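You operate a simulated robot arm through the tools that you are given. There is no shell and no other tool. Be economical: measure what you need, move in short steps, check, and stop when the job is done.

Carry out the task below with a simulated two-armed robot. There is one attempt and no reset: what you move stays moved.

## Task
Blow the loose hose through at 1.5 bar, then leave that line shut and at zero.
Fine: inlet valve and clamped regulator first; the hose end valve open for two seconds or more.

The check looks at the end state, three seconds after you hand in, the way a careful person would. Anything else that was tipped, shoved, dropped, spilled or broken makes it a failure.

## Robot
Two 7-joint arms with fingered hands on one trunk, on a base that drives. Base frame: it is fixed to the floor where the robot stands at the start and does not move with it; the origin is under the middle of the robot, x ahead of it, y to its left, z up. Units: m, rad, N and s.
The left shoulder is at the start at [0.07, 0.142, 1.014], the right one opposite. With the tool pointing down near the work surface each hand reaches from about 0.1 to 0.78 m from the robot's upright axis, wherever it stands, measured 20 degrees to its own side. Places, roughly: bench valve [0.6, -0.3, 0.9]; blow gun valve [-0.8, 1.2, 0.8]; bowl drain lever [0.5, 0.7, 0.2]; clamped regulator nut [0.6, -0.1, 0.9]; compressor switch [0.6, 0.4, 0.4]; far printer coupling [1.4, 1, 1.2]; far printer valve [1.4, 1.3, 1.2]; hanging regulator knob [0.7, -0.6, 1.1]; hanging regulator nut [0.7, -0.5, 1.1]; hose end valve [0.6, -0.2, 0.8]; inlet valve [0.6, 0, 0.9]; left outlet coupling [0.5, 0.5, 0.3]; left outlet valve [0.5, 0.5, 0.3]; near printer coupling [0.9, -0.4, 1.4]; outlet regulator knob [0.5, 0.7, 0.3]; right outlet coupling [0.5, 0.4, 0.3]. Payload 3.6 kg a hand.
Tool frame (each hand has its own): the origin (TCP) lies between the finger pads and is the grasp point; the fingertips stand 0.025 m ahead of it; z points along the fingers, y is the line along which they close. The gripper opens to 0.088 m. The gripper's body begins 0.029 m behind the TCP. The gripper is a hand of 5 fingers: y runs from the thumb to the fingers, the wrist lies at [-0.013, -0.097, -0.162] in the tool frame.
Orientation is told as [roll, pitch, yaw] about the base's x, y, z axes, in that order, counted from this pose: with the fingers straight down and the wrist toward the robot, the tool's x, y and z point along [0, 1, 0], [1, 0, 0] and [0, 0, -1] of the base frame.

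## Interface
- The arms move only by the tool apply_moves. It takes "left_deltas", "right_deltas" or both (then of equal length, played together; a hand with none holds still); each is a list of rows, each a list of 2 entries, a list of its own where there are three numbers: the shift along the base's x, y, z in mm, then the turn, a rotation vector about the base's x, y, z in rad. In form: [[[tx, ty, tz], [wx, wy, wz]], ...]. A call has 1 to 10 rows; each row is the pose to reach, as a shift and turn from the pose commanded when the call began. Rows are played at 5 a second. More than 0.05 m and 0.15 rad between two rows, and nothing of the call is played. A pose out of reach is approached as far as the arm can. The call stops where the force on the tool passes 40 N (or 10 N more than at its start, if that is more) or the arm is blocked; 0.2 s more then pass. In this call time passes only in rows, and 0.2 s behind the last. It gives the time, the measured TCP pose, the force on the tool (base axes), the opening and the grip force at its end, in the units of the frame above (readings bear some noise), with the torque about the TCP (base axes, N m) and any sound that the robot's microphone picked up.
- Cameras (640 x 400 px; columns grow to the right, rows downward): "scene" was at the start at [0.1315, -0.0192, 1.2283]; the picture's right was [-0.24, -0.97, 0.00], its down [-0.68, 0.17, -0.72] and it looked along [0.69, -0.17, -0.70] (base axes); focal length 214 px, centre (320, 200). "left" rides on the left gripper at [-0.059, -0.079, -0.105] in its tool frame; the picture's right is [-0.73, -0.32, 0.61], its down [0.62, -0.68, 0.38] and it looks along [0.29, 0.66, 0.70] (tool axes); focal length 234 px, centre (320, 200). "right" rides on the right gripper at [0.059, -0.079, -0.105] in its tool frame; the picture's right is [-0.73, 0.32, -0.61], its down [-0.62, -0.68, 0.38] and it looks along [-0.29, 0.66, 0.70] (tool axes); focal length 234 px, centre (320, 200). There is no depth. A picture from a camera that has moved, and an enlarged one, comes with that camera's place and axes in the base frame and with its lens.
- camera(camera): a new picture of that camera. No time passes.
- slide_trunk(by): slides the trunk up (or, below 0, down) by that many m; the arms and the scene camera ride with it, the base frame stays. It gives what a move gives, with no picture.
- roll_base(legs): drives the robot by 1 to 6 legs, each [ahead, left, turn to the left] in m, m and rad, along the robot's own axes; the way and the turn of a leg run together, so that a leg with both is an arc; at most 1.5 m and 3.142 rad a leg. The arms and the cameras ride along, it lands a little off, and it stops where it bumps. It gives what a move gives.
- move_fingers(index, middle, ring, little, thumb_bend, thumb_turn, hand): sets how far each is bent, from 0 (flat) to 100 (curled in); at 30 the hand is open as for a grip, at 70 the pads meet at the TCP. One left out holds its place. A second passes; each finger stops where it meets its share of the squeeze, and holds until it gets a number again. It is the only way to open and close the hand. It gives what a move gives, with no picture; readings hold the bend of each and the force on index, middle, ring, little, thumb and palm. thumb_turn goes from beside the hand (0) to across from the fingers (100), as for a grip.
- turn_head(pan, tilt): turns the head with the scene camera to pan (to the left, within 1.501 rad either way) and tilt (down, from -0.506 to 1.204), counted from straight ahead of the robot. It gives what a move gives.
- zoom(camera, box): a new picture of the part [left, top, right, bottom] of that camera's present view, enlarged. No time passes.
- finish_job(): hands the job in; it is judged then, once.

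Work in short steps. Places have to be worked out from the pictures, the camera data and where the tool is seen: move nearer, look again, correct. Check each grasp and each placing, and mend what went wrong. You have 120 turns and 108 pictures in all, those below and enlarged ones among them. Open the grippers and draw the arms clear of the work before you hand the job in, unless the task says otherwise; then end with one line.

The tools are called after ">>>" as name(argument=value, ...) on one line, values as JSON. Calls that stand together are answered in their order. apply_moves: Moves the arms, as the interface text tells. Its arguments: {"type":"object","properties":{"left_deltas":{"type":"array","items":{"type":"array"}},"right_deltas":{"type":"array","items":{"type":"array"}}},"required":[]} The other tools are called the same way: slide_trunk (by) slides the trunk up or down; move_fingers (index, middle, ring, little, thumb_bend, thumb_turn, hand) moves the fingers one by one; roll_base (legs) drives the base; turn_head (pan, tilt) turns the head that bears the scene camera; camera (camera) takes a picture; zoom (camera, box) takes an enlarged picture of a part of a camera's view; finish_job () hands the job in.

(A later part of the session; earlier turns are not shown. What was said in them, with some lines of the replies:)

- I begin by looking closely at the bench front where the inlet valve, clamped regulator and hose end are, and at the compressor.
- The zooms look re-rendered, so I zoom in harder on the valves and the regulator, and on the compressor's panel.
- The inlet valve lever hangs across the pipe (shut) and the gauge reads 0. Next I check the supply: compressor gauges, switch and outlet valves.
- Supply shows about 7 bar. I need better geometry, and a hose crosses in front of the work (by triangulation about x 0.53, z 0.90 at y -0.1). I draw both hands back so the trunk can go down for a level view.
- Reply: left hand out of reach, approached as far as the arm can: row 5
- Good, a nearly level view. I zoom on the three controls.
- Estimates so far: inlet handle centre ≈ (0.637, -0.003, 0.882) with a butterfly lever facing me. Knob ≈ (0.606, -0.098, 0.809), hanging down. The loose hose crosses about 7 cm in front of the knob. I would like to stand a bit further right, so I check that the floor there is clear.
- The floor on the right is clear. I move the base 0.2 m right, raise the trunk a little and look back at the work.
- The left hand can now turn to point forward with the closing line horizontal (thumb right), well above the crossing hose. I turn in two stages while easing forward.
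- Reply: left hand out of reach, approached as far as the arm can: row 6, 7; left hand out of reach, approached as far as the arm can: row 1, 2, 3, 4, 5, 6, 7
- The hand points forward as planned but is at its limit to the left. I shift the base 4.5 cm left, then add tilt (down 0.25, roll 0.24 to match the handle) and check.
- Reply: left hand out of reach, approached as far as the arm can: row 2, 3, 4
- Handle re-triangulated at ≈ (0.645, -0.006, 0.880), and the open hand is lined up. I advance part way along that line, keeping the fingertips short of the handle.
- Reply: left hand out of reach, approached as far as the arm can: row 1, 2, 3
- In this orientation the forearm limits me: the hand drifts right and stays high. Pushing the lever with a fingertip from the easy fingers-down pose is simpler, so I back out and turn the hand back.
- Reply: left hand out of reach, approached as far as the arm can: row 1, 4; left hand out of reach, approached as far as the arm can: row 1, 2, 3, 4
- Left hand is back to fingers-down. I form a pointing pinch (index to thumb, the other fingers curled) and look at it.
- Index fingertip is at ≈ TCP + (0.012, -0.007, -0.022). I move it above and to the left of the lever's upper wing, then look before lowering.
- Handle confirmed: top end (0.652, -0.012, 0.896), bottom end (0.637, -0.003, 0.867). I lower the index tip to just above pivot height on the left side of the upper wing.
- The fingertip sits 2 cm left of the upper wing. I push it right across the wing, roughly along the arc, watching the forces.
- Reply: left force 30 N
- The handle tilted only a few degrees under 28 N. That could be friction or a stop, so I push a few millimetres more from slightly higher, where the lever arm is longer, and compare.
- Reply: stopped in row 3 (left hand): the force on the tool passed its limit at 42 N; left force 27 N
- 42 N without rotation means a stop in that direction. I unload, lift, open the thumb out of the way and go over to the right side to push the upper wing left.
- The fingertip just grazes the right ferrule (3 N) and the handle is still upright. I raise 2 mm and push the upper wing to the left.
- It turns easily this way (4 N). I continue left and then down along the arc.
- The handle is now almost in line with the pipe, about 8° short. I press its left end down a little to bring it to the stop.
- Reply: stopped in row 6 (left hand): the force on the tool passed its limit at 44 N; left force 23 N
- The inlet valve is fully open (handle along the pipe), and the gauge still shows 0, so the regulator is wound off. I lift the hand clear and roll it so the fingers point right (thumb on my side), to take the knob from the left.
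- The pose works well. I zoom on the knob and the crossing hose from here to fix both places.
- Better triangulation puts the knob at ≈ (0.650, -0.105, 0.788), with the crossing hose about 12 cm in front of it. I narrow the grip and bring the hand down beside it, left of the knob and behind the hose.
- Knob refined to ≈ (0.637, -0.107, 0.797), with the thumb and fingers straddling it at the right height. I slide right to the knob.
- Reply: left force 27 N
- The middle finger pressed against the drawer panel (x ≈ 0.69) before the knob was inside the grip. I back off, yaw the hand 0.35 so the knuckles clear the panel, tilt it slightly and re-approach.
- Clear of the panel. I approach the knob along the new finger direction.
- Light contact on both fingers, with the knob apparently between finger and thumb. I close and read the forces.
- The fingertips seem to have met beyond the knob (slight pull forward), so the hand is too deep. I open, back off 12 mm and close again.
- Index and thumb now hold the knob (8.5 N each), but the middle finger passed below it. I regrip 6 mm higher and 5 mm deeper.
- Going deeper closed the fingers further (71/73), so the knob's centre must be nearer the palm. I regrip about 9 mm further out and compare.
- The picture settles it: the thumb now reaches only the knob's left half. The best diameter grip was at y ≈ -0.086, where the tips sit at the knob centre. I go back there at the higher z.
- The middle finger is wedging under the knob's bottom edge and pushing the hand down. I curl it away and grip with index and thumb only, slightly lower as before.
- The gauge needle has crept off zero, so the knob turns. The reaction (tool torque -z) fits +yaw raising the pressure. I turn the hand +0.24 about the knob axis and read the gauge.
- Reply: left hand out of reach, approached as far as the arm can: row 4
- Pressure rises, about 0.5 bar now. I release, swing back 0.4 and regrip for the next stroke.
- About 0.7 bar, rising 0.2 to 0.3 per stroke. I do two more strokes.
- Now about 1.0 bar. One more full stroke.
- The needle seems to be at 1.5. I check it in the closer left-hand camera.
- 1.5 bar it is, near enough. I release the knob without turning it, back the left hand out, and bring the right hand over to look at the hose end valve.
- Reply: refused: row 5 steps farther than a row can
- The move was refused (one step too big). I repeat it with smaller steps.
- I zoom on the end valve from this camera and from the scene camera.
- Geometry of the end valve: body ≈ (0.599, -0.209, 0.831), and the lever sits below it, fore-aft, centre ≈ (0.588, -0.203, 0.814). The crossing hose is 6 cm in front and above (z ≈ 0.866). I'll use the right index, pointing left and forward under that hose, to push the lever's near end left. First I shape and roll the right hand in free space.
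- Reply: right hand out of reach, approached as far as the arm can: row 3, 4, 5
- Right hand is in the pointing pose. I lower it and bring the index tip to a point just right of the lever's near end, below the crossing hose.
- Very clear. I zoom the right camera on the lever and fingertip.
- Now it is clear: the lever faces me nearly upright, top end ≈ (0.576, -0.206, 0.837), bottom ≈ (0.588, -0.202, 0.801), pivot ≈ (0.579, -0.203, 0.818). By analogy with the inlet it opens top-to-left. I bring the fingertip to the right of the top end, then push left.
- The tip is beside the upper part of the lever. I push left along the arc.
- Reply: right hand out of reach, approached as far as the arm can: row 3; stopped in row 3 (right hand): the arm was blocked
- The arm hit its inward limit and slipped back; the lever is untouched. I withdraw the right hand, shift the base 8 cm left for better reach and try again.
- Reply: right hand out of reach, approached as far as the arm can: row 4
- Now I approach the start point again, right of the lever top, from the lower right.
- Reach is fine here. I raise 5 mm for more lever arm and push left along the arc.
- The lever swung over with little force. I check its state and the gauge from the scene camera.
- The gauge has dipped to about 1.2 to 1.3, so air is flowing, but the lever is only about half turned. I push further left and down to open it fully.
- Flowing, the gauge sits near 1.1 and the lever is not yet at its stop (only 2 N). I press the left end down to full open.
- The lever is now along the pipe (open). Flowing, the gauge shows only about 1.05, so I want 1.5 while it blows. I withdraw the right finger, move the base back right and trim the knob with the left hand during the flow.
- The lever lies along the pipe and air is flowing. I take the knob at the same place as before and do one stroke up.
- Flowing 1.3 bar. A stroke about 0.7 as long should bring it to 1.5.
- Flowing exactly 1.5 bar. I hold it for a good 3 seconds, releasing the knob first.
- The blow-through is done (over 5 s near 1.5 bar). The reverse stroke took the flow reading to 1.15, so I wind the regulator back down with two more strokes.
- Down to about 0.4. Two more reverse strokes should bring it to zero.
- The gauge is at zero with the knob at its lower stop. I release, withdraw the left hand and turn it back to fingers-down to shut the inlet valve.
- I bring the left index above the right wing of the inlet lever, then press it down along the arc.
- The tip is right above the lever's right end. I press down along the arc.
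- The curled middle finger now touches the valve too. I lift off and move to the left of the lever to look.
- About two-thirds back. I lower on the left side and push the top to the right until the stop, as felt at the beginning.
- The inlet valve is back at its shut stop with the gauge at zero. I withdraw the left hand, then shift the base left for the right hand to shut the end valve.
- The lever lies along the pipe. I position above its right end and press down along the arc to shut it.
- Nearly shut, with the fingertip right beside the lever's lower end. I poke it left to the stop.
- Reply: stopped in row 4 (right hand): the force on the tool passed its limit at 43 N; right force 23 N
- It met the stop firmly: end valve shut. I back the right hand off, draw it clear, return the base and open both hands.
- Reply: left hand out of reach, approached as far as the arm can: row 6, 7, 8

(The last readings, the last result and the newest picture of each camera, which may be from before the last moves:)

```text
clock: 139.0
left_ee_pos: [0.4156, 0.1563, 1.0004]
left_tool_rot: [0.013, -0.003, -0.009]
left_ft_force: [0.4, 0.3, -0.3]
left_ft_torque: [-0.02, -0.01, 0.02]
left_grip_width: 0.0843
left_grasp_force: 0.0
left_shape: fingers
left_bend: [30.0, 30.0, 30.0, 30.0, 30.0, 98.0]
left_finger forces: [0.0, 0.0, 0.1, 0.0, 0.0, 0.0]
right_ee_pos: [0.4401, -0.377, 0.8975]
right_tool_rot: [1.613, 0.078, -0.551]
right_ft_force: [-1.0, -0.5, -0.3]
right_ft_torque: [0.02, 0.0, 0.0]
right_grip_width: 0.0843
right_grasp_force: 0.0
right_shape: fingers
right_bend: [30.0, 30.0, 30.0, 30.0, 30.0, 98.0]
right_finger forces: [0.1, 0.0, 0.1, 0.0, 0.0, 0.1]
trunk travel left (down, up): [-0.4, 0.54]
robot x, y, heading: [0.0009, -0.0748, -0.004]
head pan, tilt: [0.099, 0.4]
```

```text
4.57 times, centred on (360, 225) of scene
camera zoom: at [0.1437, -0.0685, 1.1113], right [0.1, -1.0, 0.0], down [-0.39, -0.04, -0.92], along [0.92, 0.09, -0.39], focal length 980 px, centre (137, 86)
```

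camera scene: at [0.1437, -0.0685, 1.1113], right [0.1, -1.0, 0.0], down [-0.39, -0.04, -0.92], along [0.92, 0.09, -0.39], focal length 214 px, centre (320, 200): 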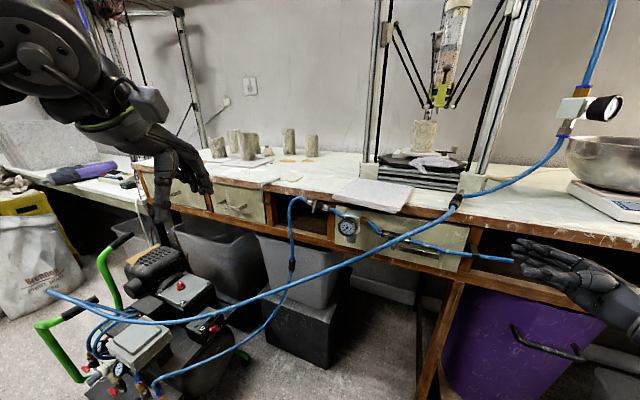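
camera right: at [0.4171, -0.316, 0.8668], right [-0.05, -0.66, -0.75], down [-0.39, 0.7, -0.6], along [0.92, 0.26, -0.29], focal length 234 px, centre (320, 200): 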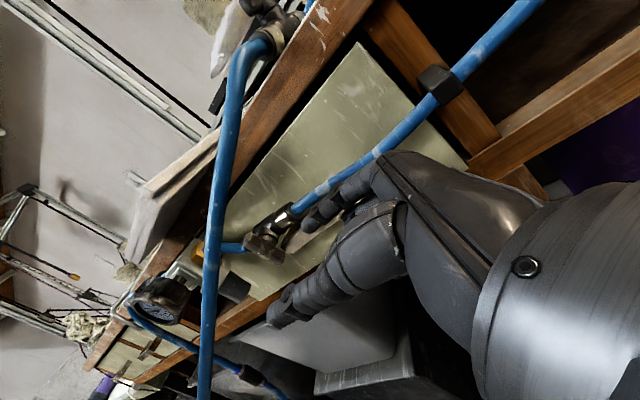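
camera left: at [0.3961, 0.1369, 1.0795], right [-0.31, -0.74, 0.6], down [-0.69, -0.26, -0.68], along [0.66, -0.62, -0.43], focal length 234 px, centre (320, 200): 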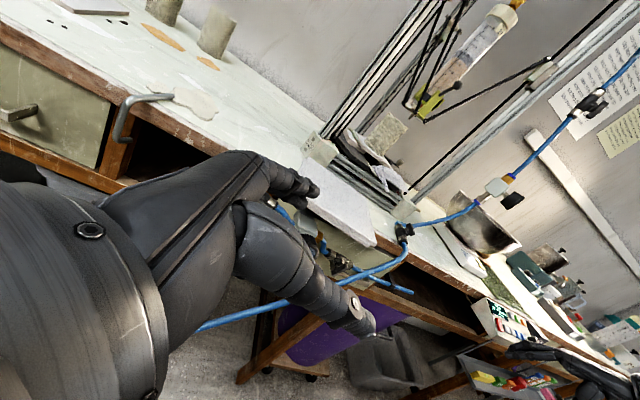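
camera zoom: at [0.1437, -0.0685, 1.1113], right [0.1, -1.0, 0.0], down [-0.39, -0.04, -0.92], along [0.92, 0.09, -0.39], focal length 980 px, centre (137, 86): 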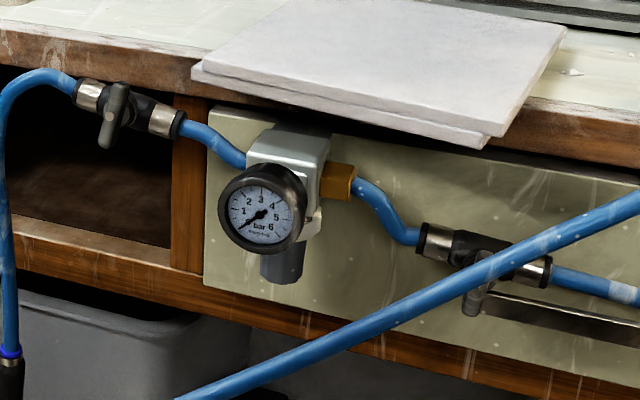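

Everything matches the starting state: both levers across the pipe (shut), the gauge at zero, and nothing else disturbed. I draw the right hand a bit further back and then hand in.

>>> apply_moves(right_deltas=[[[-20, -10, 10], [0, 0, 0]], [[-40, -25, 20], [0, 0, 0]], [[-60, -40, 30], [0, 0, 0]]])

>>> zoom(camera="scene", box=[334, 212, 362, 238])

```text
clock: 139.8
left_ee_pos: [0.4166, 0.1568, 1.0005]
left_tool_rot: [0.013, -0.004, -0.012]
left_ft_force: [-0.4, -0.2, 0.7]
left_ft_torque: [-0.02, 0.02, -0.01]
left_grip_width: 0.0845
left_grasp_force: 0.1
left_shape: fingers
left_bend: [30.0, 30.0, 30.0, 30.0, 30.0, 98.0]
left_finger forces: [0.0, 0.0, 0.0, 0.1, 0.0, 0.1]
right_ee_pos: [0.3814, -0.4158, 0.9256]
right_tool_rot: [1.612, 0.079, -0.549]
right_ft_force: [1.3, -0.1, 0.1]
right_ft_torque: [-0.02, -0.02, -0.01]
right_grip_width: 0.0845
right_grasp_force: 0.0
right_shape: fingers
right_bend: [30.0, 30.0, 30.0, 30.0, 30.0, 98.0]
right_finger forces: [0.0, 0.0, 0.0, 0.0, 0.0, 0.1]
trunk travel left (down, up): [-0.4, 0.54]
robot x, y, heading: [-0.0006, -0.0798, 0.0]
head pan, tilt: [0.099, 0.4]
```

```text
15.38 times, centred on (348, 225) of scene
camera zoom: at [0.1435, -0.0686, 1.1113], right [0.1, -1.0, 0.0], down [-0.39, -0.04, -0.92], along [0.92, 0.09, -0.39], focal length 3300 px, centre (-111, -185)
```

zoom: 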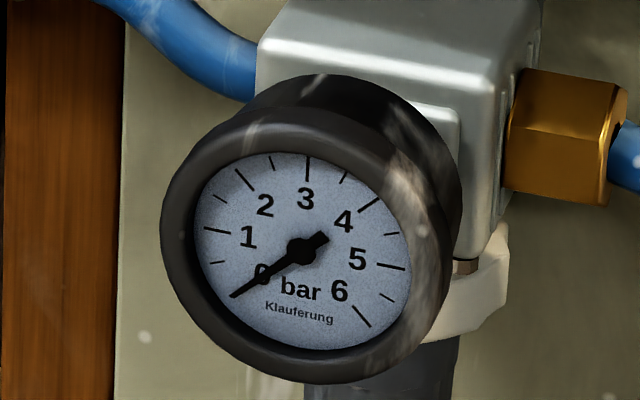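

The gauge is at zero, both valves are shut and the arms are clear, so I hand in.

>>> finish_job()

```text
The job is handed in.
```

I blew the loose hose through at 1.5 bar on the gauge for about 5 seconds. The regulator was first set to 1.5 bar with the end valve closed, then raised because the gauge fell to about 1.05 while blowing. The line is now shut: regulator wound down, inlet and hose end valves closed, and the gauge at zero.
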